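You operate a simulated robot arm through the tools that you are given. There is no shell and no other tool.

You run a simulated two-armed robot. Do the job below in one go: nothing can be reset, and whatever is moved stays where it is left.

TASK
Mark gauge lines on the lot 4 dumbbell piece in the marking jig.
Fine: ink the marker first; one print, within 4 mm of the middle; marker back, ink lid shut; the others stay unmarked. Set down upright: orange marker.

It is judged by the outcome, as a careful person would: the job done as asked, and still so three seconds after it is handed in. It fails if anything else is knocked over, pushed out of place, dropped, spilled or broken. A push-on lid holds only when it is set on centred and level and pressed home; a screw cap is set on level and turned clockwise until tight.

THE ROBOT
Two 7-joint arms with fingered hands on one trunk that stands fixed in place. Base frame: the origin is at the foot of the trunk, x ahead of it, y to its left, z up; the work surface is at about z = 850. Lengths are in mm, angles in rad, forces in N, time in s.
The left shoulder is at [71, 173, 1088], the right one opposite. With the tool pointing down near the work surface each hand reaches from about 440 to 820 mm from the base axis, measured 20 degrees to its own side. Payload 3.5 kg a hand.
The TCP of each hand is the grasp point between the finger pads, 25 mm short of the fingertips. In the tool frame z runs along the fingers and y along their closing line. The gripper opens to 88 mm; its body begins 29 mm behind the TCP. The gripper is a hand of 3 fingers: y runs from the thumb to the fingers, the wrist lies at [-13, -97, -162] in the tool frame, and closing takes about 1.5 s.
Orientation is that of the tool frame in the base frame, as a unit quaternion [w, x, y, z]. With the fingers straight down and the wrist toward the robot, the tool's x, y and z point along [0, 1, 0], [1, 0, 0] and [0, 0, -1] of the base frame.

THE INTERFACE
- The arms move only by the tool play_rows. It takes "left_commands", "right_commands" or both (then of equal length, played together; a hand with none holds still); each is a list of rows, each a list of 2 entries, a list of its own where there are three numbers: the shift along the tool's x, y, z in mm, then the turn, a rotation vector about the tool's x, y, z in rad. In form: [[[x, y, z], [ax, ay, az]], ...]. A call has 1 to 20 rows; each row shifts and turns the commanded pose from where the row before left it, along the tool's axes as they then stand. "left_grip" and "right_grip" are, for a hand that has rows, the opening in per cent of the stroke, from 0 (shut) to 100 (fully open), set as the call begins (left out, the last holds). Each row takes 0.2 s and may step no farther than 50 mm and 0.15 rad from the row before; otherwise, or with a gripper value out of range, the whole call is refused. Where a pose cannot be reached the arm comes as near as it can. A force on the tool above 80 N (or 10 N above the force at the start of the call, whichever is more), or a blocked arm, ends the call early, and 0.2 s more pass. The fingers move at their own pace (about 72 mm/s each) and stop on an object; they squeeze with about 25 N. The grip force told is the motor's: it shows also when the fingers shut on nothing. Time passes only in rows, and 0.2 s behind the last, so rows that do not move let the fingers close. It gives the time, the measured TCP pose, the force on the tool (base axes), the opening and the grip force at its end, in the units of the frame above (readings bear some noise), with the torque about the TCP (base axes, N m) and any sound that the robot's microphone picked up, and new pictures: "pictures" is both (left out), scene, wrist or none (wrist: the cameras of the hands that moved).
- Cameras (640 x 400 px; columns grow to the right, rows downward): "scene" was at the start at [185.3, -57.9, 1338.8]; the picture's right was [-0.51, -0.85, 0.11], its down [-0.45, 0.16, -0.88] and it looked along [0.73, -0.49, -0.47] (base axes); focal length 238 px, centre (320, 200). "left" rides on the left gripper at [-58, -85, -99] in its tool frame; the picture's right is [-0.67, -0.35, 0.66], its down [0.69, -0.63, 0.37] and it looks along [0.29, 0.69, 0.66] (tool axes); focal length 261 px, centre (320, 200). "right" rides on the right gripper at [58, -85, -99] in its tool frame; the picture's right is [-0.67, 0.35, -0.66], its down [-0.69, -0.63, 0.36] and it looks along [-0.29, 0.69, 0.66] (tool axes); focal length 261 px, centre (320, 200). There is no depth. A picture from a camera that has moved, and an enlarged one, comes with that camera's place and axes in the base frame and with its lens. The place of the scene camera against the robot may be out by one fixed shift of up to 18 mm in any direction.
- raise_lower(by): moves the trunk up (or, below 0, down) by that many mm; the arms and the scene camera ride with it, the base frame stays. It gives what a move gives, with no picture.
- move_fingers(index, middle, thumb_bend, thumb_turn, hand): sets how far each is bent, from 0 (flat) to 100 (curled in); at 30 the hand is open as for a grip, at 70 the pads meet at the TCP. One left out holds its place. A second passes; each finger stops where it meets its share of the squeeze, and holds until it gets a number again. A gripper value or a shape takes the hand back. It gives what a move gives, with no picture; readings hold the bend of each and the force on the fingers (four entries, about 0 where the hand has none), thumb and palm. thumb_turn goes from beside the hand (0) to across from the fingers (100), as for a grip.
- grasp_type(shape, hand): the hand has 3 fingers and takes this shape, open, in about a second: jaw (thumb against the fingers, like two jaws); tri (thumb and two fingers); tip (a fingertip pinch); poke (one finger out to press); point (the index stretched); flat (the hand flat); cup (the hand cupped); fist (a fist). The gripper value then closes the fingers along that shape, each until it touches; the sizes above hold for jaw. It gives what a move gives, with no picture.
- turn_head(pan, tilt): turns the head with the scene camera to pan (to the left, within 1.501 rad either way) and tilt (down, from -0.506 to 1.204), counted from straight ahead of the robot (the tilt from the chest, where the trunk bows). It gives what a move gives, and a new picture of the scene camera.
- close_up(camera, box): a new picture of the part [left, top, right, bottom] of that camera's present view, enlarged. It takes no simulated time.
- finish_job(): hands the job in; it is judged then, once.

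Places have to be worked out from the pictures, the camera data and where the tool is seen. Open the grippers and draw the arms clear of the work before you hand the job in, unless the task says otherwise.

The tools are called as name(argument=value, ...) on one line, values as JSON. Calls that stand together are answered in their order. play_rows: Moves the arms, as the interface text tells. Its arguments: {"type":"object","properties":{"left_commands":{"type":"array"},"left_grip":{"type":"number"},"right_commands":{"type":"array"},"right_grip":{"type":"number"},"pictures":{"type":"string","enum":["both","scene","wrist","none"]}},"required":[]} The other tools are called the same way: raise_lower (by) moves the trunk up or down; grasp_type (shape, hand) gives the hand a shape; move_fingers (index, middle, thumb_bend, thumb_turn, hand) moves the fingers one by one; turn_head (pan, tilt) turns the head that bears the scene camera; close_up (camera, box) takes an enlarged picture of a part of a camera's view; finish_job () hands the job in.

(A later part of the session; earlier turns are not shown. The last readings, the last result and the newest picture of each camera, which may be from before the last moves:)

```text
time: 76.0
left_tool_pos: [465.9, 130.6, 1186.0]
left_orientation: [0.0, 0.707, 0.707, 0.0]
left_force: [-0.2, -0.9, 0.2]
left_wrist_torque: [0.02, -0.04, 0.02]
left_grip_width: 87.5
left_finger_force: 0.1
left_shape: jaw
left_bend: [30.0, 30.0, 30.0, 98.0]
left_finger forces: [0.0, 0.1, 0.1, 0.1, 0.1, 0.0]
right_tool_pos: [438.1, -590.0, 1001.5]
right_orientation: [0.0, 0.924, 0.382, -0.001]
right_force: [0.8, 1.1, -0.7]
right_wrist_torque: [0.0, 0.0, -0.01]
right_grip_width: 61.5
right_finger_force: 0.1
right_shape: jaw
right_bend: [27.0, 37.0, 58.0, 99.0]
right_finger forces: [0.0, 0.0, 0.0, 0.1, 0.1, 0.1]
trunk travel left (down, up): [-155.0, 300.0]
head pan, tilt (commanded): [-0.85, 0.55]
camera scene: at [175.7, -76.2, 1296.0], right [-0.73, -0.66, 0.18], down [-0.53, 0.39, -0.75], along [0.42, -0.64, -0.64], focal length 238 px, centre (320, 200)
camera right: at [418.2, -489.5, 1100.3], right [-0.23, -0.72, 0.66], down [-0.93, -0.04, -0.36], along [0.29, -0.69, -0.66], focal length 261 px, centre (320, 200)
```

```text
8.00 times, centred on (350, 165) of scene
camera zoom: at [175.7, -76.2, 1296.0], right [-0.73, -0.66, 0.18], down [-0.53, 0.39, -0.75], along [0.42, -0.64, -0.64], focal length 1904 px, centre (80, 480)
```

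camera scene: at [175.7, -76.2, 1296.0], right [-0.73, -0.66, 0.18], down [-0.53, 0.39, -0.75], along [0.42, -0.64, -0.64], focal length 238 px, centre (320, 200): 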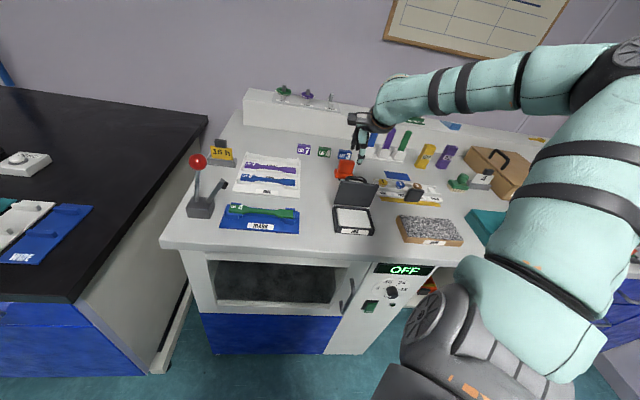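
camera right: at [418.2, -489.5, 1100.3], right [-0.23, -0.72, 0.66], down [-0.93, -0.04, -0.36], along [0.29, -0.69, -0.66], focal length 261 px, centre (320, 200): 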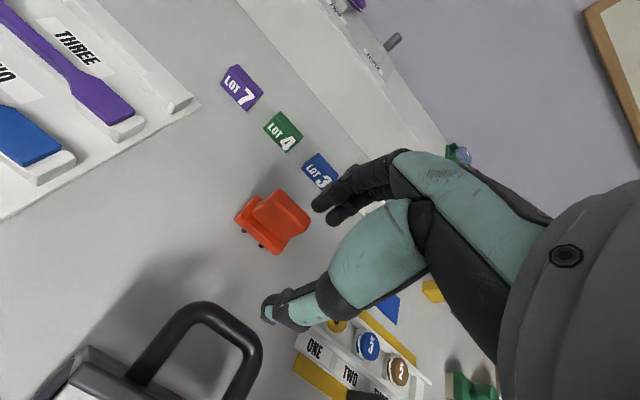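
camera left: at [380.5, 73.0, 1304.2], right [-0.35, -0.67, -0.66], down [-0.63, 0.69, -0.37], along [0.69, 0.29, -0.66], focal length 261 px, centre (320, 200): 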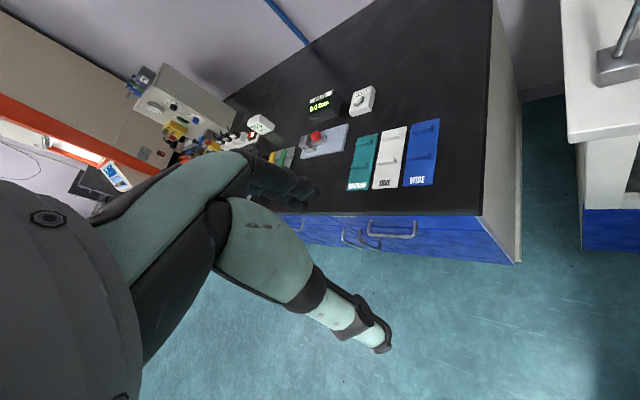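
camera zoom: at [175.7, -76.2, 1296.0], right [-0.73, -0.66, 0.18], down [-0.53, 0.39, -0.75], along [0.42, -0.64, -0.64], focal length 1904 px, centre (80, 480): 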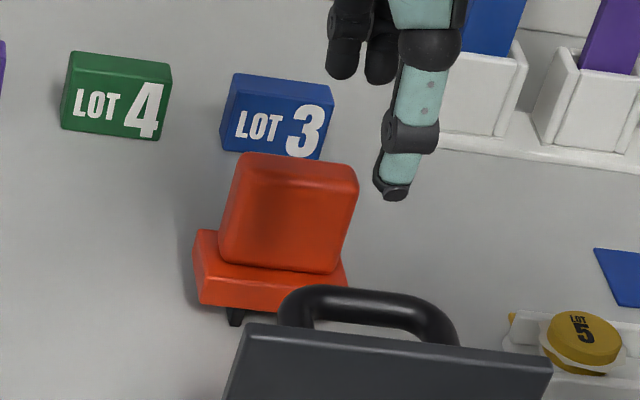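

The lid is open with the pad showing. I measure the marker: base about L -80…-139, D 775–814, handle slab ~46×12 mm centred near L=-110, D≈799, top near z≈918, two feet 25 mm apart centred on L≈-109. I move over it and check.

play_rows(right_commands=[[[-0.6, 18, 0], [0, 0, 0]], [[-0.6, 18, 0], [0, 0, 0]], [[-0.6, 18, 10], [0, 0, 0]], [[-0.8, 18.5, 20], [0, 0, 0]], [[0, 0, 20], [0, 0, 0]], [[0, 0, 0], [0, 0, 0]]], right_grip=60, pictures="both")

close_up(camera="right", box=[150, 140, 390, 290])

close_up(camera="scene", box=[310, 130, 390, 180])

```text
time: 77.5
left_tool_pos: [466.0, 130.7, 1185.5]
left_orientation: [0.0, 0.707, 0.707, 0.001]
left_force: [-0.9, -0.6, 0.0]
left_wrist_torque: [0.05, -0.01, 0.02]
left_grip_width: 87.6
left_finger_force: 0.0
left_shape: jaw
left_bend: [30.0, 30.0, 30.0, 98.0]
left_finger forces: [0.0, 0.0, 0.0, 0.1, 0.1, 0.0]
right_tool_pos: [486.5, -643.2, 949.7]
right_orientation: [0.0, 0.924, 0.383, -0.001]
right_force: [0.3, -0.8, -0.6]
right_wrist_torque: [0.0, 0.01, 0.03]
right_grip_width: 53.1
right_finger_force: 0.1
right_shape: jaw
right_bend: [29.0, 40.0, 64.0, 100.0]
right_finger forces: [0.0, 0.0, 0.0, 0.1, 0.0, 0.0]
trunk travel left (down, up): [-155.0, 300.0]
head pan, tilt (commanded): [-0.85, 0.55]
camera scene: at [176.1, -76.6, 1295.9], right [-0.73, -0.66, 0.18], down [-0.54, 0.39, -0.75], along [0.42, -0.64, -0.64], focal length 238 px, centre (320, 200)
camera right: at [466.1, -542.1, 1048.8], right [-0.23, -0.72, 0.66], down [-0.93, -0.04, -0.36], along [0.29, -0.69, -0.66], focal length 261 px, centre (320, 200)
```

scene: 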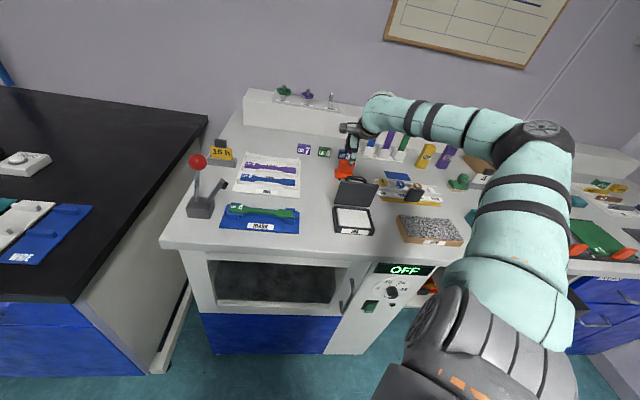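
right: 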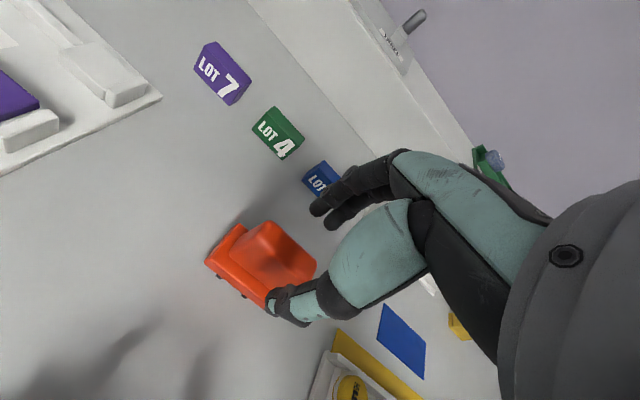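

```text
2.67 times, centred on (270, 215) of right
camera zoom: at [466.1, -542.1, 1048.8], right [-0.23, -0.72, 0.66], down [-0.93, -0.04, -0.36], along [0.29, -0.69, -0.66], focal length 695 px, centre (453, 160)
```

zoom: 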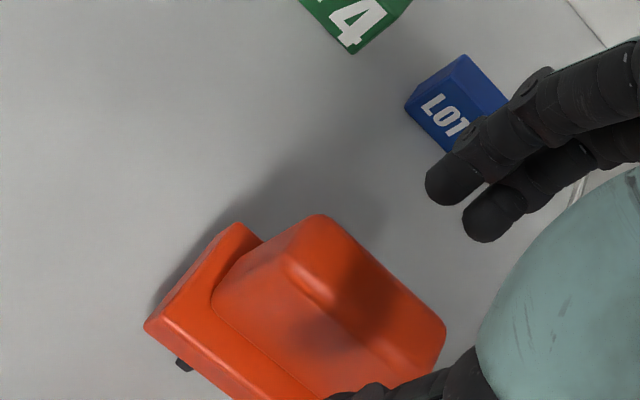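

```text
8.00 times, centred on (350, 155) of scene
camera zoom: at [176.1, -76.6, 1295.9], right [-0.73, -0.66, 0.18], down [-0.54, 0.39, -0.75], along [0.42, -0.64, -0.64], focal length 1904 px, centre (80, 560)
```

zoom: 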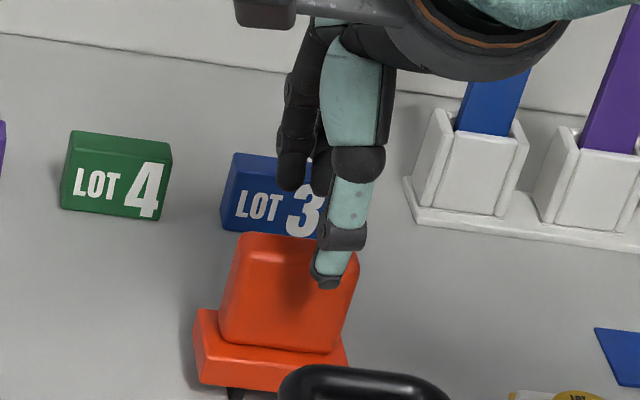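

The handle's top is centred near L=-110, D≈800, right under the hand. I descend with the fingers either side of the handle, watching for contact with the base.

play_rows(right_commands=[[[1, 1, 12], [0, 0, 0]], [[0, 0, 12], [0, 0, 0]], [[0, 0, 12], [0, 0, 0]], [[0, 0, 8], [0, 0, 0]], [[0, 0, 0], [0, 0, 0]]], pictures="none")

close_up(camera="right", box=[150, 140, 390, 290])

close_up(camera="scene", box=[310, 140, 390, 190])

```text
time: 78.7
left_tool_pos: [466.3, 130.3, 1185.4]
left_orientation: [0.0, 0.707, 0.708, 0.0]
left_force: [-0.8, 0.0, -0.4]
left_wrist_torque: [0.0, 0.0, 0.01]
left_grip_width: 87.7
left_finger_force: 0.1
left_shape: jaw
left_bend: [30.0, 30.0, 30.0, 98.0]
left_finger forces: [0.1, 0.1, 0.0, 0.0, 0.0, 0.0]
right_tool_pos: [486.9, -641.4, 905.2]
right_orientation: [0.001, 0.924, 0.383, -0.002]
right_force: [-1.0, 0.6, -0.2]
right_wrist_torque: [0.02, 0.02, -0.03]
right_grip_width: 53.4
right_finger_force: 0.0
right_shape: jaw
right_bend: [29.0, 40.0, 64.0, 100.0]
right_finger forces: [0.0, 0.1, 0.0, 0.1, 0.1, 0.0]
trunk travel left (down, up): [-155.0, 300.0]
head pan, tilt (commanded): [-0.85, 0.55]
```

```text
2.67 times, centred on (270, 215) of right
camera zoom: at [467.7, -541.4, 1004.6], right [-0.23, -0.72, 0.66], down [-0.93, -0.04, -0.36], along [0.29, -0.69, -0.66], focal length 695 px, centre (453, 160)
```

zoom: 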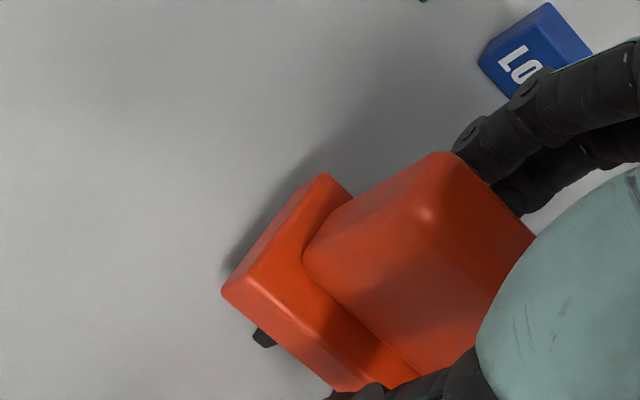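

```text
8.00 times, centred on (350, 165) of scene
camera zoom: at [176.1, -76.6, 1295.9], right [-0.73, -0.66, 0.18], down [-0.54, 0.39, -0.75], along [0.42, -0.64, -0.64], focal length 1904 px, centre (80, 480)
```

zoom: 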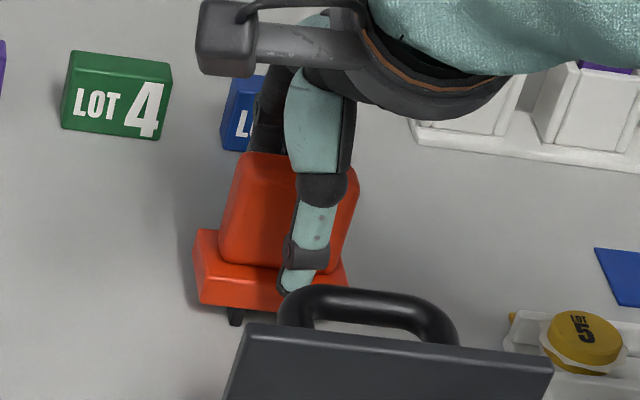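

The handle is between thumb and fingers, tips a few mm above the base. I close the grip.

play_rows(right_commands=[[[0, 0, 0], [0, 0, 0]], [[0, 0, 0], [0, 0, 0]], [[0, 0, 0], [0, 0, 0]], [[0, 0, 0], [0, 0, 0]], [[0, 0, 0], [0, 0, 0]], [[0, 0, 0], [0, 0, 0]], [[0, 0, 0], [0, 0, 0]]], right_grip=0, pictures="none")

close_up(camera="right", box=[150, 140, 390, 290])

close_up(camera="scene", box=[310, 140, 390, 190])

```text
time: 80.2
left_tool_pos: [465.2, 129.5, 1185.7]
left_orientation: [0.0, 0.708, 0.706, -0.001]
left_force: [-0.4, -0.3, -0.4]
left_wrist_torque: [-0.03, 0.0, 0.01]
left_grip_width: 88.0
left_finger_force: 0.0
left_shape: jaw
left_bend: [30.0, 30.0, 30.0, 98.0]
left_finger forces: [0.0, 0.0, 0.0, 0.1, 0.1, 0.0]
right_tool_pos: [487.3, -642.5, 905.7]
right_orientation: [0.0, 0.924, 0.383, 0.0]
right_force: [-0.2, 0.6, -0.7]
right_wrist_torque: [0.02, 0.0, -0.05]
right_grip_width: 15.0
right_finger_force: 24.7
right_shape: jaw
right_bend: [73.0, 61.0, 74.0, 100.0]
right_finger forces: [14.6, 7.6, 0.0, 0.0, 22.2, 0.0]
trunk travel left (down, up): [-155.0, 300.0]
head pan, tilt (commanded): [-0.85, 0.55]
```

```text
2.67 times, centred on (270, 215) of right
camera zoom: at [467.8, -541.7, 1004.6], right [-0.23, -0.72, 0.66], down [-0.93, -0.04, -0.36], along [0.29, -0.69, -0.66], focal length 695 px, centre (453, 160)
```

zoom: 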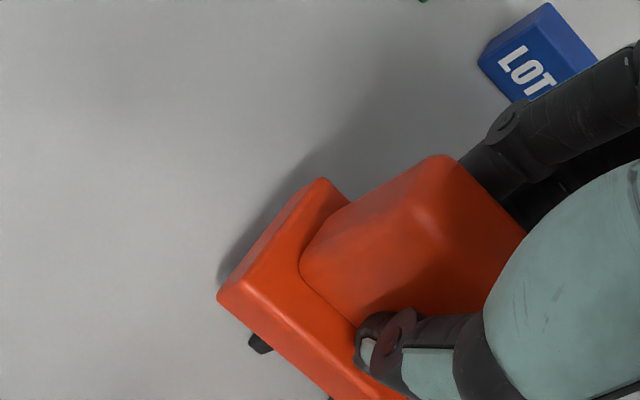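

```text
8.00 times, centred on (350, 165) of scene
camera zoom: at [176.3, -76.9, 1295.8], right [-0.73, -0.66, 0.18], down [-0.54, 0.39, -0.75], along [0.42, -0.64, -0.64], focal length 1904 px, centre (80, 480)
```

zoom: 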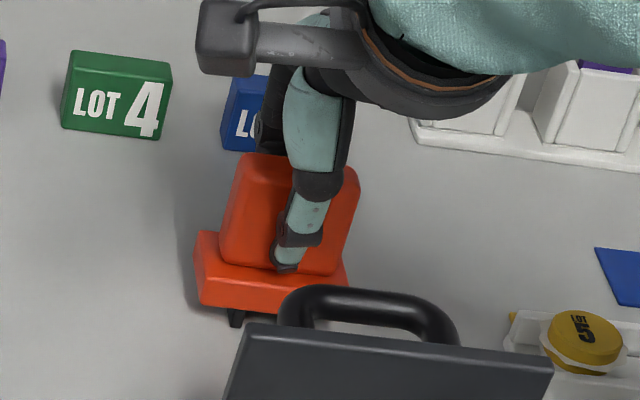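

A firm balanced grip (thumb 22 N vs fingers 22 N) on the handle at TCP (487.3, -642.5, 905.7), which I note as the marker's home pose. I lift it.

play_rows(right_commands=[[[0, 0, -5], [0, 0, 0]], [[0, 0, -10], [0, 0, 0]], [[0, 0, -20], [0, 0, 0]], [[0, 0, -20], [0, 0, 0]], [[0, 0, -20], [0, 0, 0]], [[0, 0, -20], [0, 0, 0]], [[0, 0, 0], [0, 0, 0]]], pictures="none")

close_up(camera="right", box=[150, 140, 390, 290])

close_up(camera="scene", box=[310, 120, 390, 170])

```text
time: 81.8
left_tool_pos: [466.9, 128.9, 1185.1]
left_orientation: [0.0, 0.707, 0.707, 0.0]
left_force: [0.0, 0.3, 0.1]
left_wrist_torque: [-0.02, 0.01, -0.01]
left_grip_width: 87.8
left_finger_force: 0.0
left_shape: jaw
left_bend: [30.0, 30.0, 30.0, 98.0]
left_finger forces: [0.1, 0.0, 0.1, 0.0, 0.0, 0.0]
right_tool_pos: [486.0, -642.3, 1000.8]
right_orientation: [0.0, 0.924, 0.382, -0.001]
right_force: [-0.2, -0.2, -1.9]
right_wrist_torque: [0.01, 0.02, 0.01]
right_grip_width: 15.0
right_finger_force: 24.6
right_shape: jaw
right_bend: [73.0, 61.0, 74.0, 100.0]
right_finger forces: [14.6, 7.7, 0.0, 0.0, 22.3, 0.1]
trunk travel left (down, up): [-155.0, 300.0]
head pan, tilt (commanded): [-0.85, 0.55]
```

```text
2.67 times, centred on (270, 215) of right
camera zoom: at [468.2, -542.3, 1099.8], right [-0.23, -0.72, 0.66], down [-0.93, -0.04, -0.36], along [0.29, -0.69, -0.66], focal length 695 px, centre (453, 160)
```

zoom: 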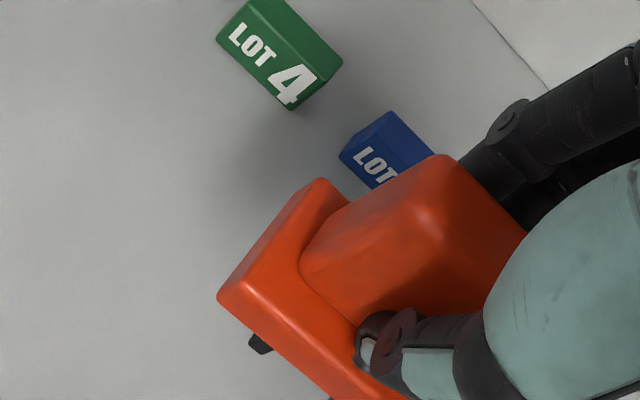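

```text
8.00 times, centred on (350, 145) of scene
camera zoom: at [176.5, -77.1, 1295.8], right [-0.73, -0.66, 0.18], down [-0.54, 0.39, -0.75], along [0.42, -0.64, -0.64], focal length 1904 px, centre (80, 640)
```

zoom: 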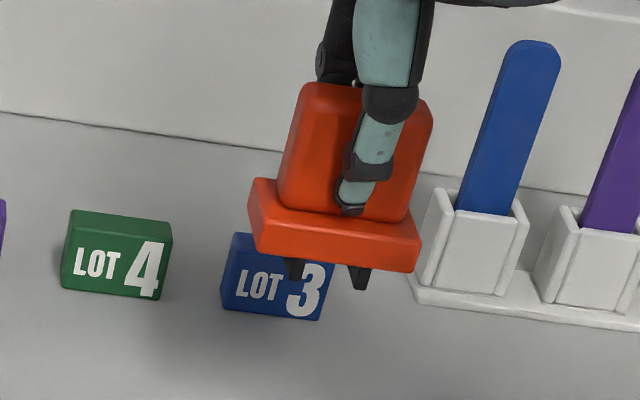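

The marker is held rigidly upright. I raise it above the open lid's height and bring it over the ink pad.

play_rows(right_commands=[[[0, 0, -25], [0, 0, 0]], [[0, 0, -25], [0, 0, 0]], [[0, -35, 0], [0, 0, 0]], [[0, -35, 0], [0, 0, 0]], [[0, -35, 0], [0, 0, 0]], [[0, -35, 0], [0, 0, 0]], [[0, -35, 0], [0, 0, 0]], [[0, -35, 0], [0, 0, 0]], [[0, 0, 0], [0, 0, 0]]], pictures="both")

close_up(camera="right", box=[110, 150, 430, 350])

close_up(camera="scene", box=[310, 150, 406, 240])

```text
time: 83.8
left_tool_pos: [466.5, 129.6, 1184.4]
left_orientation: [0.0, 0.707, 0.707, 0.0]
left_force: [-0.3, -0.8, -0.2]
left_wrist_torque: [-0.01, -0.02, 0.03]
left_grip_width: 87.6
left_finger_force: 0.1
left_shape: jaw
left_bend: [30.0, 30.0, 30.0, 98.0]
left_finger forces: [0.0, 0.0, 0.0, 0.0, 0.0, 0.1]
right_tool_pos: [336.7, -493.5, 1050.4]
right_orientation: [0.0, 0.924, 0.382, -0.001]
right_force: [0.4, 0.7, -0.9]
right_wrist_torque: [0.01, -0.01, -0.01]
right_grip_width: 15.0
right_finger_force: 25.1
right_shape: jaw
right_bend: [73.0, 61.0, 74.0, 100.0]
right_finger forces: [14.6, 7.8, 0.0, 0.0, 22.4, 0.1]
trunk travel left (down, up): [-155.0, 300.0]
head pan, tilt (commanded): [-0.85, 0.55]
camera scene: at [176.8, -76.8, 1295.7], right [-0.73, -0.66, 0.18], down [-0.54, 0.39, -0.75], along [0.42, -0.64, -0.64], focal length 238 px, centre (320, 200)
camera right: at [317.7, -392.7, 1149.6], right [-0.23, -0.72, 0.66], down [-0.93, -0.04, -0.36], along [0.29, -0.69, -0.66], focal length 261 px, centre (320, 200)
```

scene: 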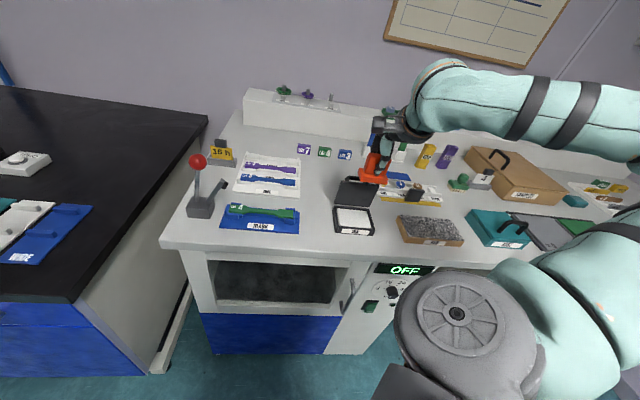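
right: 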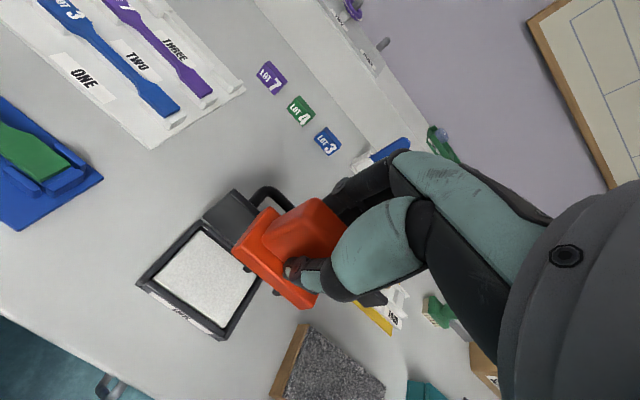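

```text
2.00 times, centred on (270, 250) of right
camera zoom: at [317.7, -392.7, 1149.6], right [-0.23, -0.72, 0.66], down [-0.93, -0.04, -0.36], along [0.29, -0.69, -0.66], focal length 521 px, centre (420, 100)
```

zoom: 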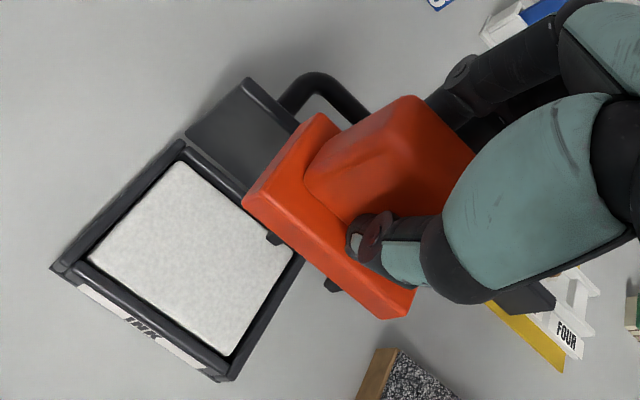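

```text
4.44 times, centred on (358, 195) of scene
camera zoom: at [176.8, -76.8, 1295.7], right [-0.73, -0.66, 0.18], down [-0.54, 0.39, -0.75], along [0.42, -0.64, -0.64], focal length 1058 px, centre (151, 222)
```

zoom: 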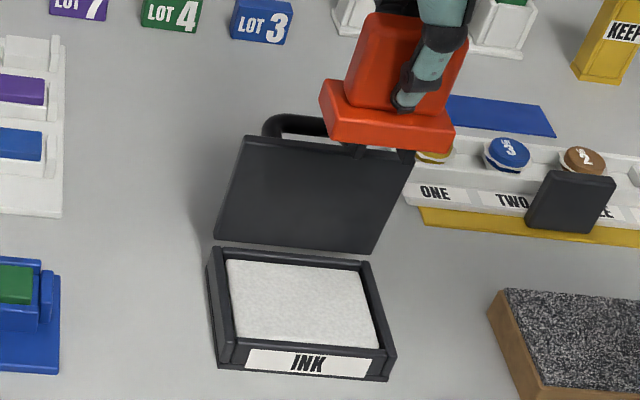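

The pad spans about L -70…-152, D 568…631. The marker's feet will land near D≈584, well inside and clear of the lid. I descend to z≈945 and check.

play_rows(right_commands=[[[0, 1, 25], [0, 0, 0]], [[0, 0, 25], [0, 0, 0]], [[0, 0, 25], [0, 0, 0]], [[0, 0, 20], [0, 0, 0]], [[0, 0, 10], [0, 0, 0]], [[0, 0, 0], [0, 0, 0]]], pictures="none")

close_up(camera="right", box=[110, 130, 430, 330])

close_up(camera="scene", box=[320, 170, 400, 240])

```text
time: 85.2
left_tool_pos: [466.3, 130.0, 1185.5]
left_orientation: [0.0, 0.708, 0.706, 0.0]
left_force: [0.0, 0.3, 0.5]
left_wrist_torque: [0.02, 0.03, 0.02]
left_grip_width: 87.7
left_finger_force: 0.1
left_shape: jaw
left_bend: [30.0, 30.0, 30.0, 98.0]
left_finger forces: [0.0, 0.0, 0.0, 0.0, 0.0, 0.0]
right_tool_pos: [338.8, -494.0, 943.2]
right_orientation: [-0.001, 0.924, 0.383, -0.001]
right_force: [-0.3, 0.7, -0.8]
right_wrist_torque: [-0.04, -0.02, -0.02]
right_grip_width: 14.7
right_finger_force: 25.1
right_shape: jaw
right_bend: [73.0, 61.0, 75.0, 100.0]
right_finger forces: [14.5, 7.8, 0.1, 0.1, 22.3, 0.0]
trunk travel left (down, up): [-155.0, 300.0]
head pan, tilt (commanded): [-0.85, 0.55]
```

```text
2.00 times, centred on (270, 230) of right
camera zoom: at [320.0, -393.9, 1043.7], right [-0.23, -0.72, 0.66], down [-0.93, -0.04, -0.36], along [0.29, -0.69, -0.66], focal length 521 px, centre (420, 140)
```

zoom: 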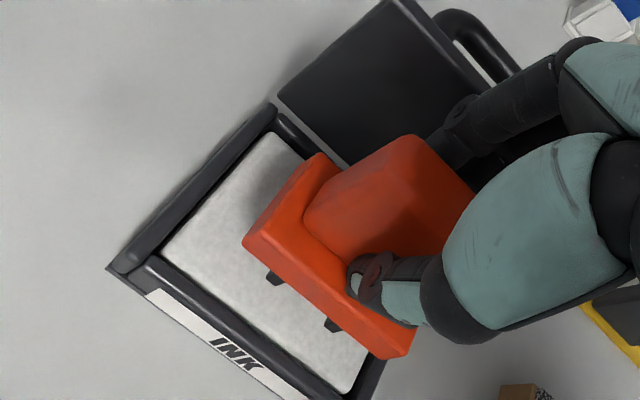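

```text
5.71 times, centred on (360, 205) of scene
camera zoom: at [176.1, -76.8, 1295.9], right [-0.73, -0.66, 0.18], down [-0.54, 0.39, -0.75], along [0.42, -0.64, -0.64], focal length 1360 px, centre (91, 171)
```

zoom: 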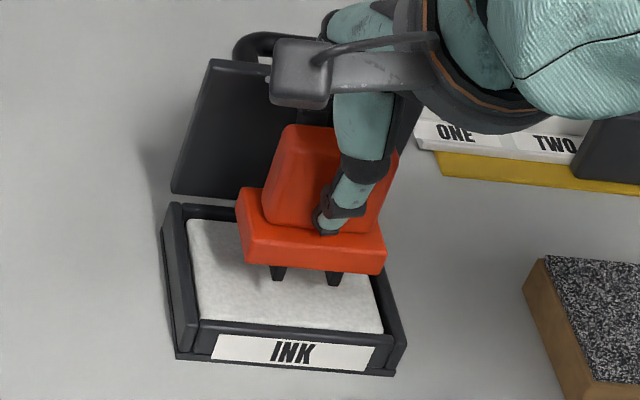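

Feet are over the middle of the pad. I lower slowly until it presses on the pad.

play_rows(right_commands=[[[0, 0, 5], [0, 0, 0]], [[0, 0, 4], [0, 0, 0]], [[0, 0, 3], [0, 0, 0]], [[0, 0, 0], [0, 0, 0]]], pictures="none")

close_up(camera="scene", box=[330, 190, 394, 230])

```text
time: 86.2
left_tool_pos: [465.0, 130.6, 1186.5]
left_orientation: [0.0, 0.707, 0.707, 0.0]
left_force: [0.0, -0.7, -0.1]
left_wrist_torque: [0.0, 0.0, 0.01]
left_grip_width: 87.4
left_finger_force: 0.0
left_shape: jaw
left_bend: [30.0, 30.0, 30.0, 98.0]
left_finger forces: [0.0, 0.0, 0.0, 0.0, 0.0, 0.0]
right_tool_pos: [338.8, -495.2, 932.6]
right_orientation: [-0.001, 0.924, 0.383, -0.001]
right_force: [0.8, 0.9, -1.7]
right_wrist_torque: [0.0, -0.02, 0.02]
right_grip_width: 14.8
right_finger_force: 25.0
right_shape: jaw
right_bend: [73.0, 61.0, 75.0, 100.0]
right_finger forces: [14.4, 7.7, 0.0, 0.0, 22.2, 0.0]
trunk travel left (down, up): [-155.0, 300.0]
head pan, tilt (commanded): [-0.85, 0.55]
```

```text
10.00 times, centred on (362, 210) of scene
camera zoom: at [176.2, -76.8, 1295.9], right [-0.73, -0.66, 0.18], down [-0.54, 0.39, -0.75], along [0.42, -0.64, -0.64], focal length 2380 px, centre (-100, 100)
```

zoom: 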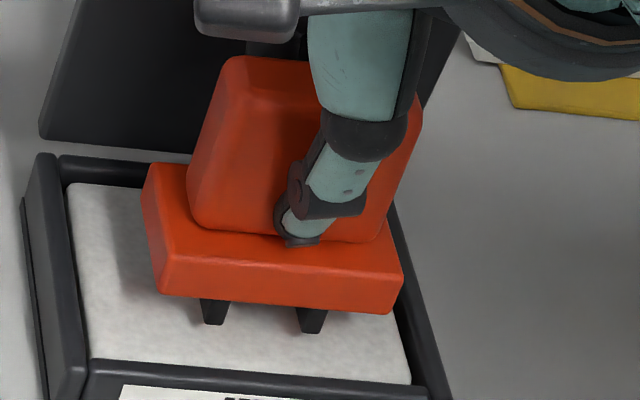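

Nearly touching. I continue down 2 mm at a time.

play_rows(right_commands=[[[0, 0, 2], [0, 0, 0]], [[0, 0, 2], [0, 0, 0]], [[0, 0, 2], [0, 0, 0]], [[0, 0, 0], [0, 0, 0]]], pictures="none")

close_up(camera="scene", box=[330, 190, 394, 230])

```text
time: 87.2
left_tool_pos: [466.5, 130.0, 1186.3]
left_orientation: [0.0, 0.707, 0.708, 0.0]
left_force: [-0.4, 0.3, -0.1]
left_wrist_torque: [0.02, 0.0, -0.02]
left_grip_width: 87.4
left_finger_force: 0.0
left_shape: jaw
left_bend: [30.0, 30.0, 30.0, 98.0]
left_finger forces: [0.1, 0.0, 0.0, 0.0, 0.1, 0.1]
right_tool_pos: [339.6, -494.5, 926.4]
right_orientation: [0.0, 0.924, 0.382, -0.001]
right_force: [0.4, 0.2, -1.3]
right_wrist_torque: [0.01, -0.01, -0.01]
right_grip_width: 14.9
right_finger_force: 24.8
right_shape: jaw
right_bend: [73.0, 61.0, 75.0, 100.0]
right_finger forces: [14.5, 7.7, 0.0, 0.0, 22.2, 0.0]
trunk travel left (down, up): [-155.0, 300.0]
head pan, tilt (commanded): [-0.85, 0.55]
```

```text
10.00 times, centred on (362, 210) of scene
camera zoom: at [176.2, -76.8, 1295.8], right [-0.73, -0.66, 0.18], down [-0.54, 0.39, -0.75], along [0.42, -0.64, -0.64], focal length 2380 px, centre (-100, 100)
```

zoom: 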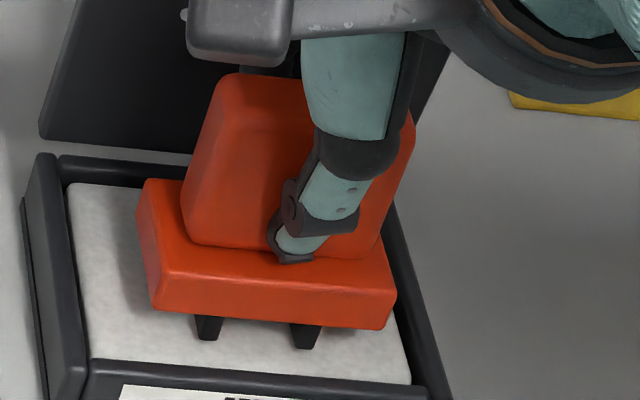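

No contact yet. Another few mm in small steps.

play_rows(right_commands=[[[0, 0, 1.5], [0, 0, 0]], [[0, 0, 1.5], [0, 0, 0]], [[0, 0, 0], [0, 0, 0]]], pictures="none")

close_up(camera="scene", box=[330, 190, 394, 230])

```text
time: 88.0
left_tool_pos: [465.2, 130.3, 1185.2]
left_orientation: [0.0, 0.707, 0.707, 0.0]
left_force: [-0.4, 0.3, 0.5]
left_wrist_torque: [-0.01, 0.0, 0.0]
left_grip_width: 87.6
left_finger_force: 0.1
left_shape: jaw
left_bend: [30.0, 30.0, 30.0, 98.0]
left_finger forces: [0.0, 0.0, 0.0, 0.1, 0.1, 0.0]
right_tool_pos: [340.4, -495.7, 925.2]
right_orientation: [0.0, 0.924, 0.383, -0.001]
right_force: [-0.4, -0.5, 4.6]
right_wrist_torque: [0.0, -0.04, 0.01]
right_grip_width: 15.0
right_finger_force: 25.4
right_shape: jaw
right_bend: [73.0, 61.0, 75.0, 100.0]
right_finger forces: [15.3, 8.5, 0.1, 0.1, 23.3, 0.0]
trunk travel left (down, up): [-155.0, 300.0]
head pan, tilt (commanded): [-0.85, 0.55]
```

```text
10.00 times, centred on (362, 210) of scene
camera zoom: at [175.7, -76.2, 1296.0], right [-0.73, -0.66, 0.18], down [-0.53, 0.39, -0.75], along [0.42, -0.64, -0.64], focal length 2380 px, centre (-100, 100)
```

zoom: 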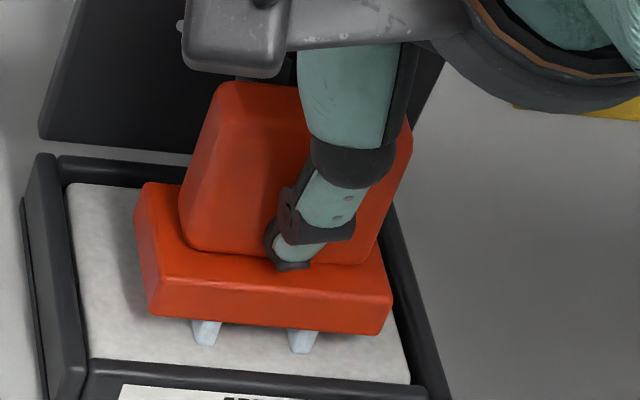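

The feet changed colour — they are inked (contact ~6 N). I lift the marker straight up off the pad.

play_rows(right_commands=[[[0, 0, -5], [0, 0, 0]], [[0, 0, -15], [0, 0, 0]], [[0, 0, -25], [0, 0, 0]], [[0, 0, -25], [0, 0, 0]], [[0, 0, -25], [0, 0, 0]], [[0, 0, 0], [0, 0, 0]]], pictures="none")

close_up(camera="right", box=[210, 190, 338, 300])

close_up(camera="scene", box=[340, 150, 404, 190])

```text
time: 89.5
left_tool_pos: [465.8, 129.7, 1186.0]
left_orientation: [0.0, 0.708, 0.707, 0.0]
left_force: [0.9, 0.0, 0.2]
left_wrist_torque: [0.0, -0.02, -0.04]
left_grip_width: 87.6
left_finger_force: 0.0
left_shape: jaw
left_bend: [30.0, 30.0, 30.0, 98.0]
left_finger forces: [0.1, 0.0, 0.0, 0.1, 0.1, 0.1]
right_tool_pos: [342.0, -495.8, 1019.9]
right_orientation: [0.0, 0.924, 0.383, -0.001]
right_force: [-0.2, -0.6, -0.5]
right_wrist_torque: [-0.02, -0.01, 0.03]
right_grip_width: 14.8
right_finger_force: 25.4
right_shape: jaw
right_bend: [73.0, 61.0, 75.0, 100.0]
right_finger forces: [14.5, 8.0, 0.0, 0.0, 22.3, 0.0]
trunk travel left (down, up): [-155.0, 300.0]
head pan, tilt (commanded): [-0.85, 0.55]
```

```text
3.64 times, centred on (274, 245) of right
camera zoom: at [320.9, -395.0, 1119.0], right [-0.23, -0.72, 0.66], down [-0.93, -0.04, -0.36], along [0.29, -0.69, -0.66], focal length 948 px, centre (487, 36)
```

zoom: 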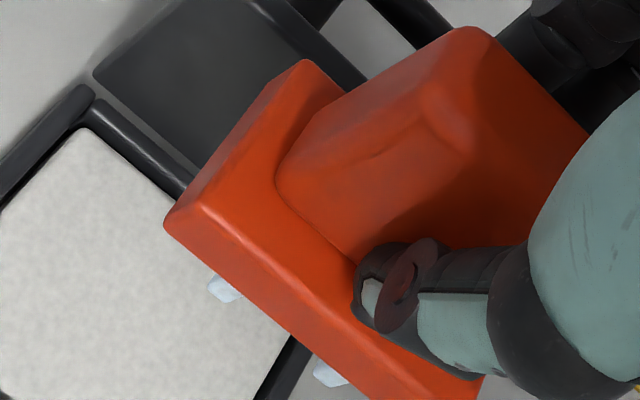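

```text
10.00 times, centred on (372, 170) of scene
camera zoom: at [176.3, -77.0, 1295.8], right [-0.73, -0.66, 0.18], down [-0.54, 0.39, -0.75], along [0.42, -0.64, -0.64], focal length 2380 px, centre (-200, 500)
```

zoom: 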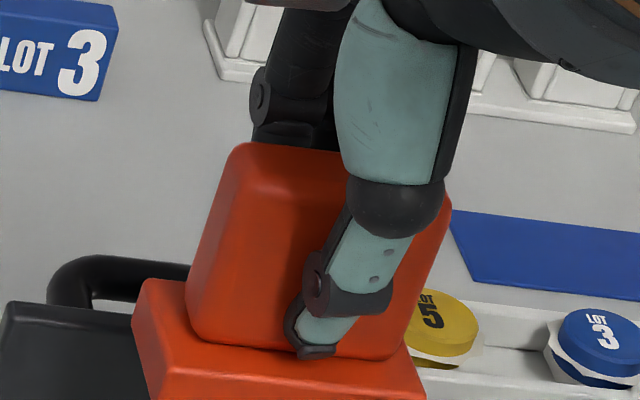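

The feet are inked and centred within ~1 mm of the TCP axis. I carry the marker left to above the jig (about L=123, D=594).

play_rows(right_commands=[[[38, 0, 0], [0, 0, 0]], [[39, 0, 0], [0, 0, 0]], [[39, 0, 0], [0, 0, 0]], [[39, 0, 0], [0, 0, 0]], [[39, 0, 0], [0, 0, 0]], [[38, 1.6, 0], [0, 0, 0]], [[0, 0, 20], [0, 0, 0]], [[0, 0, 20], [0, 0, 0]], [[0, 0, 0], [0, 0, 0]]], pictures="both")

close_up(camera="right", box=[70, 160, 390, 360])

close_up(camera="scene", box=[210, 180, 338, 260])

```text
time: 91.5
left_tool_pos: [464.6, 129.4, 1186.0]
left_orientation: [0.0, 0.707, 0.707, 0.0]
left_force: [-0.4, -0.5, 0.1]
left_wrist_torque: [0.04, 0.05, -0.01]
left_grip_width: 87.9
left_finger_force: 0.0
left_shape: jaw
left_bend: [30.0, 30.0, 30.0, 98.0]
left_finger forces: [0.0, 0.0, 0.1, 0.0, 0.0, 0.0]
right_tool_pos: [504.6, -333.2, 976.8]
right_orientation: [0.001, 0.924, 0.382, 0.0]
right_force: [0.2, 0.5, -0.7]
right_wrist_torque: [0.0, -0.01, 0.01]
right_grip_width: 14.9
right_finger_force: 24.8
right_shape: jaw
right_bend: [73.0, 61.0, 75.0, 100.0]
right_finger forces: [14.4, 7.7, 0.0, 0.0, 22.1, 0.0]
trunk travel left (down, up): [-155.0, 300.0]
head pan, tilt (commanded): [-0.85, 0.55]
camera scene: at [176.3, -76.6, 1295.9], right [-0.73, -0.66, 0.18], down [-0.54, 0.39, -0.75], along [0.42, -0.64, -0.64], focal length 238 px, centre (320, 200)
camera right: at [485.4, -232.0, 1076.0], right [-0.23, -0.72, 0.66], down [-0.93, -0.04, -0.36], along [0.29, -0.69, -0.66], focal length 261 px, centre (320, 200)
```

scene: 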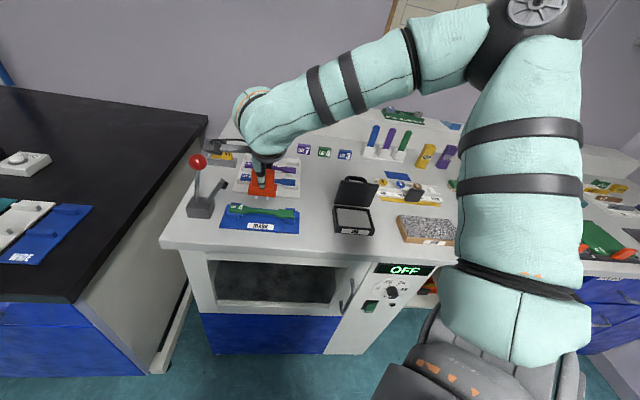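
right: 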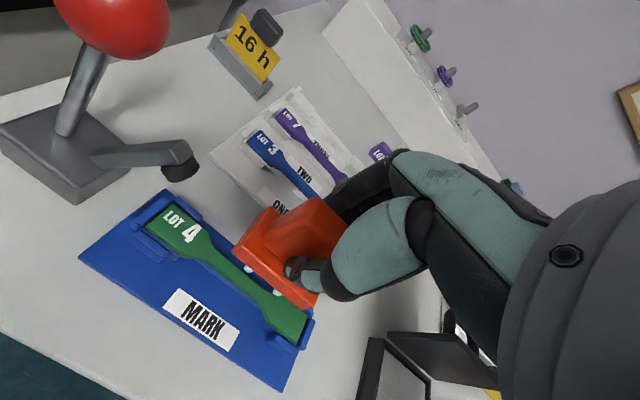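

```text
2.00 times, centred on (230, 260) of right
camera zoom: at [485.4, -232.0, 1076.0], right [-0.23, -0.72, 0.66], down [-0.93, -0.04, -0.36], along [0.29, -0.69, -0.66], focal length 521 px, centre (500, 80)
```

zoom: 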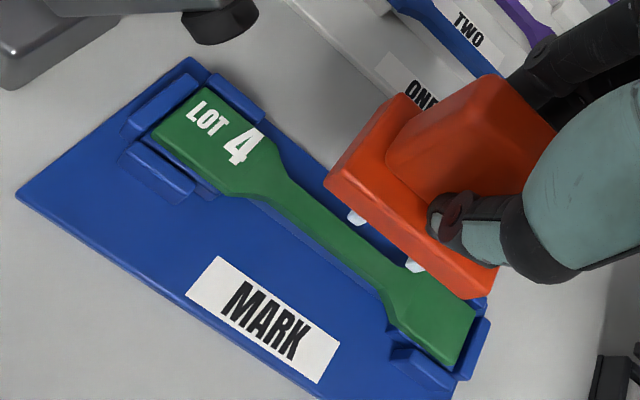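

```text
5.00 times, centred on (274, 220) of scene
camera zoom: at [176.3, -76.6, 1295.9], right [-0.73, -0.66, 0.18], down [-0.54, 0.39, -0.75], along [0.42, -0.64, -0.64], focal length 1190 px, centre (550, 100)
```

zoom: 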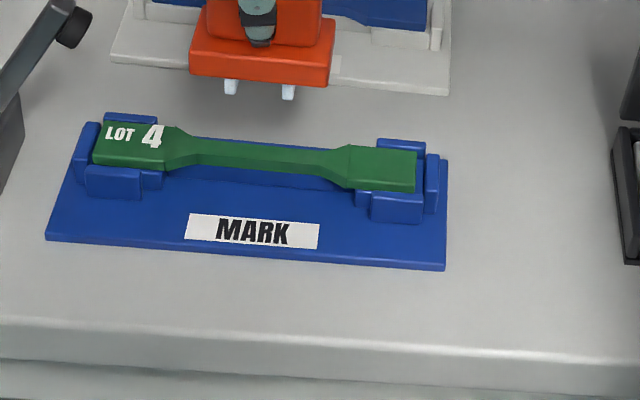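

The piece's middle measures L≈122.3, D≈589.3; the feet centre is now at L≈120.5. I correct by +1.9 mm left and +1.9 mm away and lower to about 10 mm above the piece.

play_rows(right_commands=[[[1.9, 1.9, 10], [0, 0, 0]], [[0, 0, 14], [0, 0, 0]], [[0, 0, 12], [0, 0, 0]], [[0, 0, 0], [0, 0, 0]]], pictures="none")

close_up(camera="right", box=[110, 140, 430, 340])

close_up(camera="right", box=[200, 190, 360, 290])

close_up(camera="scene", box=[215, 185, 311, 245])

```text
time: 92.5
left_tool_pos: [466.1, 130.5, 1185.0]
left_orientation: [0.0, 0.707, 0.707, 0.001]
left_force: [0.5, -0.9, 0.2]
left_wrist_torque: [0.01, -0.02, 0.0]
left_grip_width: 88.2
left_finger_force: 0.0
left_shape: jaw
left_bend: [30.0, 30.0, 30.0, 98.0]
left_finger forces: [0.0, 0.0, 0.1, 0.0, 0.0, 0.1]
right_tool_pos: [506.0, -330.7, 943.4]
right_orientation: [0.0, 0.924, 0.382, 0.0]
right_force: [0.7, 0.1, -1.6]
right_wrist_torque: [0.01, -0.03, -0.01]
right_grip_width: 14.8
right_finger_force: 24.4
right_shape: jaw
right_bend: [73.0, 61.0, 75.0, 100.0]
right_finger forces: [14.5, 7.7, 0.1, 0.0, 22.1, 0.1]
trunk travel left (down, up): [-155.0, 300.0]
head pan, tilt (commanded): [-0.85, 0.55]
```

```text
2.00 times, centred on (270, 240) of right
camera zoom: at [487.4, -230.2, 1041.7], right [-0.23, -0.72, 0.66], down [-0.93, -0.04, -0.36], along [0.29, -0.69, -0.66], focal length 521 px, centre (420, 120)
```

zoom: 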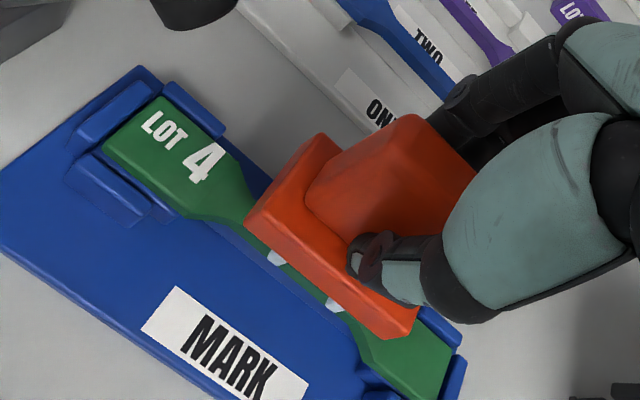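

```text
4.00 times, centred on (280, 240) of right
camera zoom: at [487.4, -230.2, 1041.7], right [-0.23, -0.72, 0.66], down [-0.93, -0.04, -0.36], along [0.29, -0.69, -0.66], focal length 1043 px, centre (480, 40)
```

zoom: 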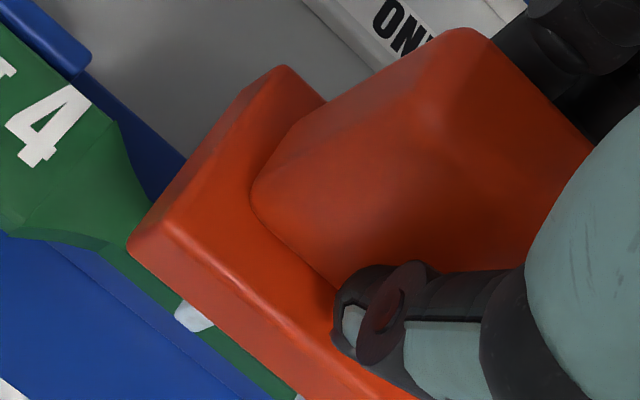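

```text
6.67 times, centred on (263, 215) of scene
camera zoom: at [176.3, -76.7, 1295.9], right [-0.73, -0.66, 0.18], down [-0.54, 0.39, -0.75], along [0.42, -0.64, -0.64], focal length 1587 px, centre (700, 100)
```

zoom: 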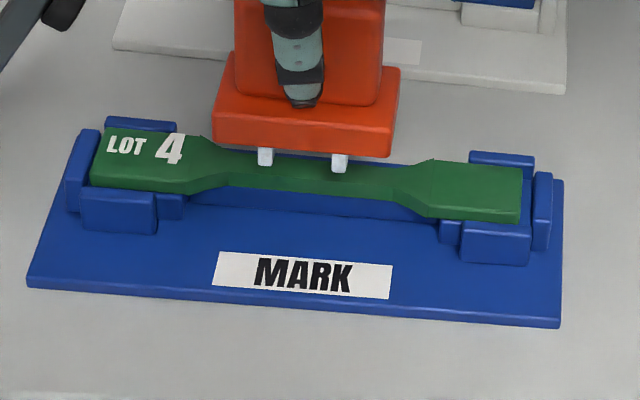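

Wrist view says the feet are centred on the piece; I double-check against the scene view with finer close-ups.

close_up(camera="scene", box=[225, 195, 265, 220])

close_up(camera="scene", box=[262, 200, 302, 225])

close_up(camera="scene", box=[240, 190, 280, 215])

close_up(camera="right", box=[150, 155, 230, 205])

close_up(camera="right", box=[280, 280, 360, 345])

```text
16.00 times, centred on (245, 208) of scene
camera zoom: at [176.3, -76.7, 1295.9], right [-0.73, -0.66, 0.18], down [-0.54, 0.39, -0.75], along [0.42, -0.64, -0.64], focal length 3808 px, centre (1520, 80)
```

zoom: 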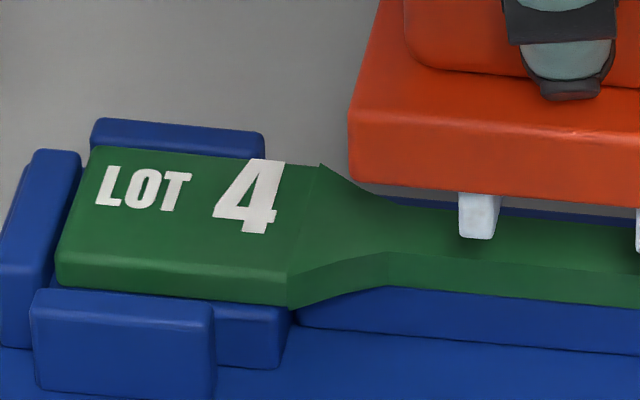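

```text
16.00 times, centred on (282, 212) of scene
camera zoom: at [176.3, -76.7, 1295.9], right [-0.73, -0.66, 0.18], down [-0.54, 0.39, -0.75], along [0.42, -0.64, -0.64], focal length 3808 px, centre (928, 0)
```

zoom: 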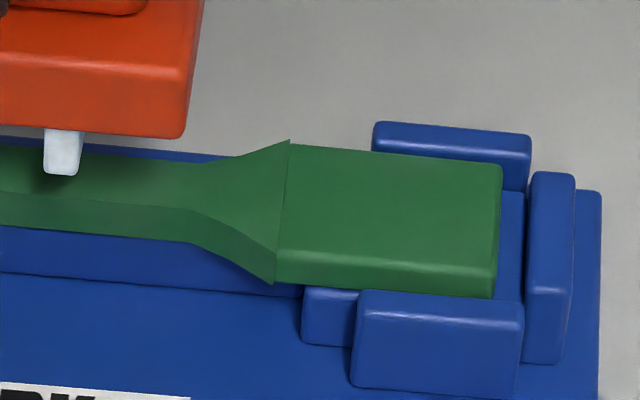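

```text
16.00 times, centred on (260, 202) of scene
camera zoom: at [176.3, -76.7, 1295.9], right [-0.73, -0.66, 0.18], down [-0.54, 0.39, -0.75], along [0.42, -0.64, -0.64], focal length 3808 px, centre (1280, 160)
```

zoom: 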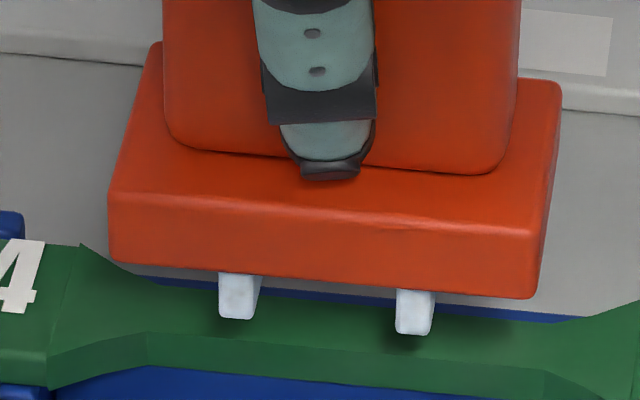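

```text
8.00 times, centred on (190, 180) of right
camera zoom: at [487.4, -230.2, 1041.7], right [-0.23, -0.72, 0.66], down [-0.93, -0.04, -0.36], along [0.29, -0.69, -0.66], focal length 2085 px, centre (1360, 360)
```

zoom: 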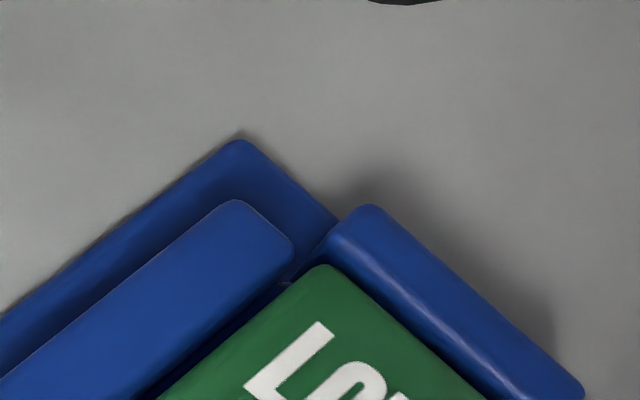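

```text
6.15 times, centred on (320, 312) of right
camera zoom: at [487.4, -230.2, 1041.7], right [-0.23, -0.72, 0.66], down [-0.93, -0.04, -0.36], along [0.29, -0.69, -0.66], focal length 1604 px, centre (320, -492)
```

zoom: 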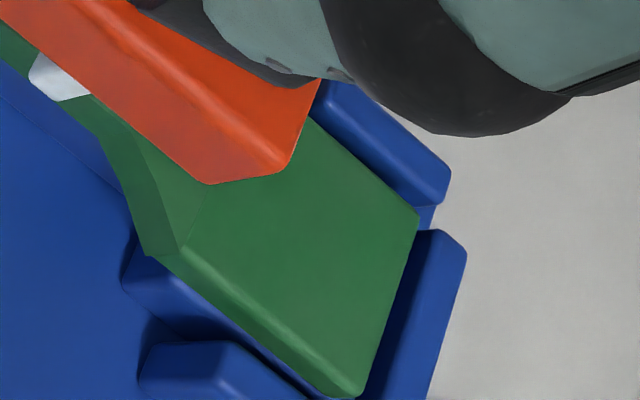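

The two views disagree by ~3 mm, probably from the height difference. I lower to within a few mm of the piece so parallax vanishes, then compare again.

play_rows(right_commands=[[[0, 0, 4], [0, 0, 0]], [[0, 0, 4], [0, 0, 0]], [[0, 0, 0], [0, 0, 0]]], pictures="none")

close_up(camera="scene", box=[240, 195, 280, 220])

close_up(camera="right", box=[190, 200, 318, 280])

```text
time: 93.2
left_tool_pos: [465.1, 130.9, 1184.7]
left_orientation: [-0.001, 0.708, 0.707, 0.0]
left_force: [-0.5, 0.0, -0.2]
left_wrist_torque: [0.0, 0.02, 0.01]
left_grip_width: 87.3
left_finger_force: 0.1
left_shape: jaw
left_bend: [30.0, 30.0, 30.0, 98.0]
left_finger forces: [0.1, 0.1, 0.0, 0.0, 0.0, 0.1]
right_tool_pos: [506.6, -331.4, 934.5]
right_orientation: [0.0, 0.924, 0.382, -0.001]
right_force: [-0.3, 0.6, -1.0]
right_wrist_torque: [0.01, -0.01, 0.0]
right_grip_width: 14.9
right_finger_force: 24.8
right_shape: jaw
right_bend: [73.0, 61.0, 75.0, 100.0]
right_finger forces: [14.5, 7.7, 0.0, 0.1, 22.2, 0.0]
trunk travel left (down, up): [-155.0, 300.0]
head pan, tilt (commanded): [-0.85, 0.55]
```

```text
16.00 times, centred on (260, 208) of scene
camera zoom: at [176.3, -76.7, 1295.8], right [-0.73, -0.66, 0.18], down [-0.54, 0.39, -0.75], along [0.42, -0.64, -0.64], focal length 3808 px, centre (1280, 80)
```

zoom: 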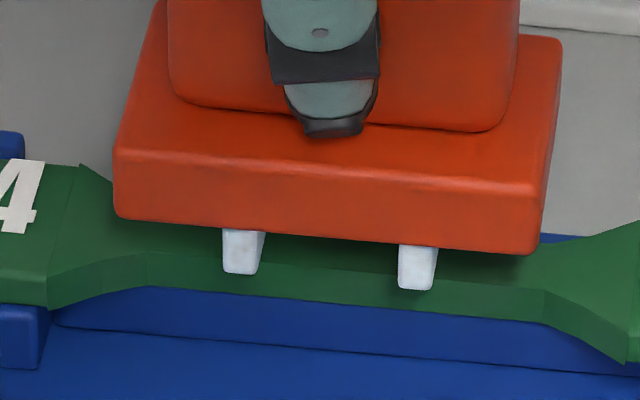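

```text
5.00 times, centred on (254, 240) of right
camera zoom: at [487.3, -230.8, 1034.1], right [-0.23, -0.72, 0.66], down [-0.93, -0.04, -0.36], along [0.29, -0.69, -0.66], focal length 1303 px, centre (650, 0)
```

zoom: 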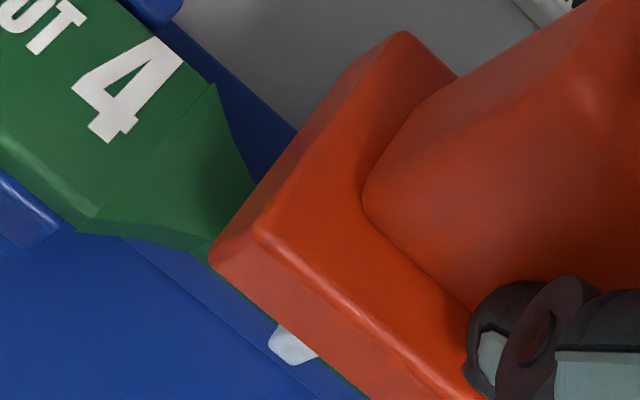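

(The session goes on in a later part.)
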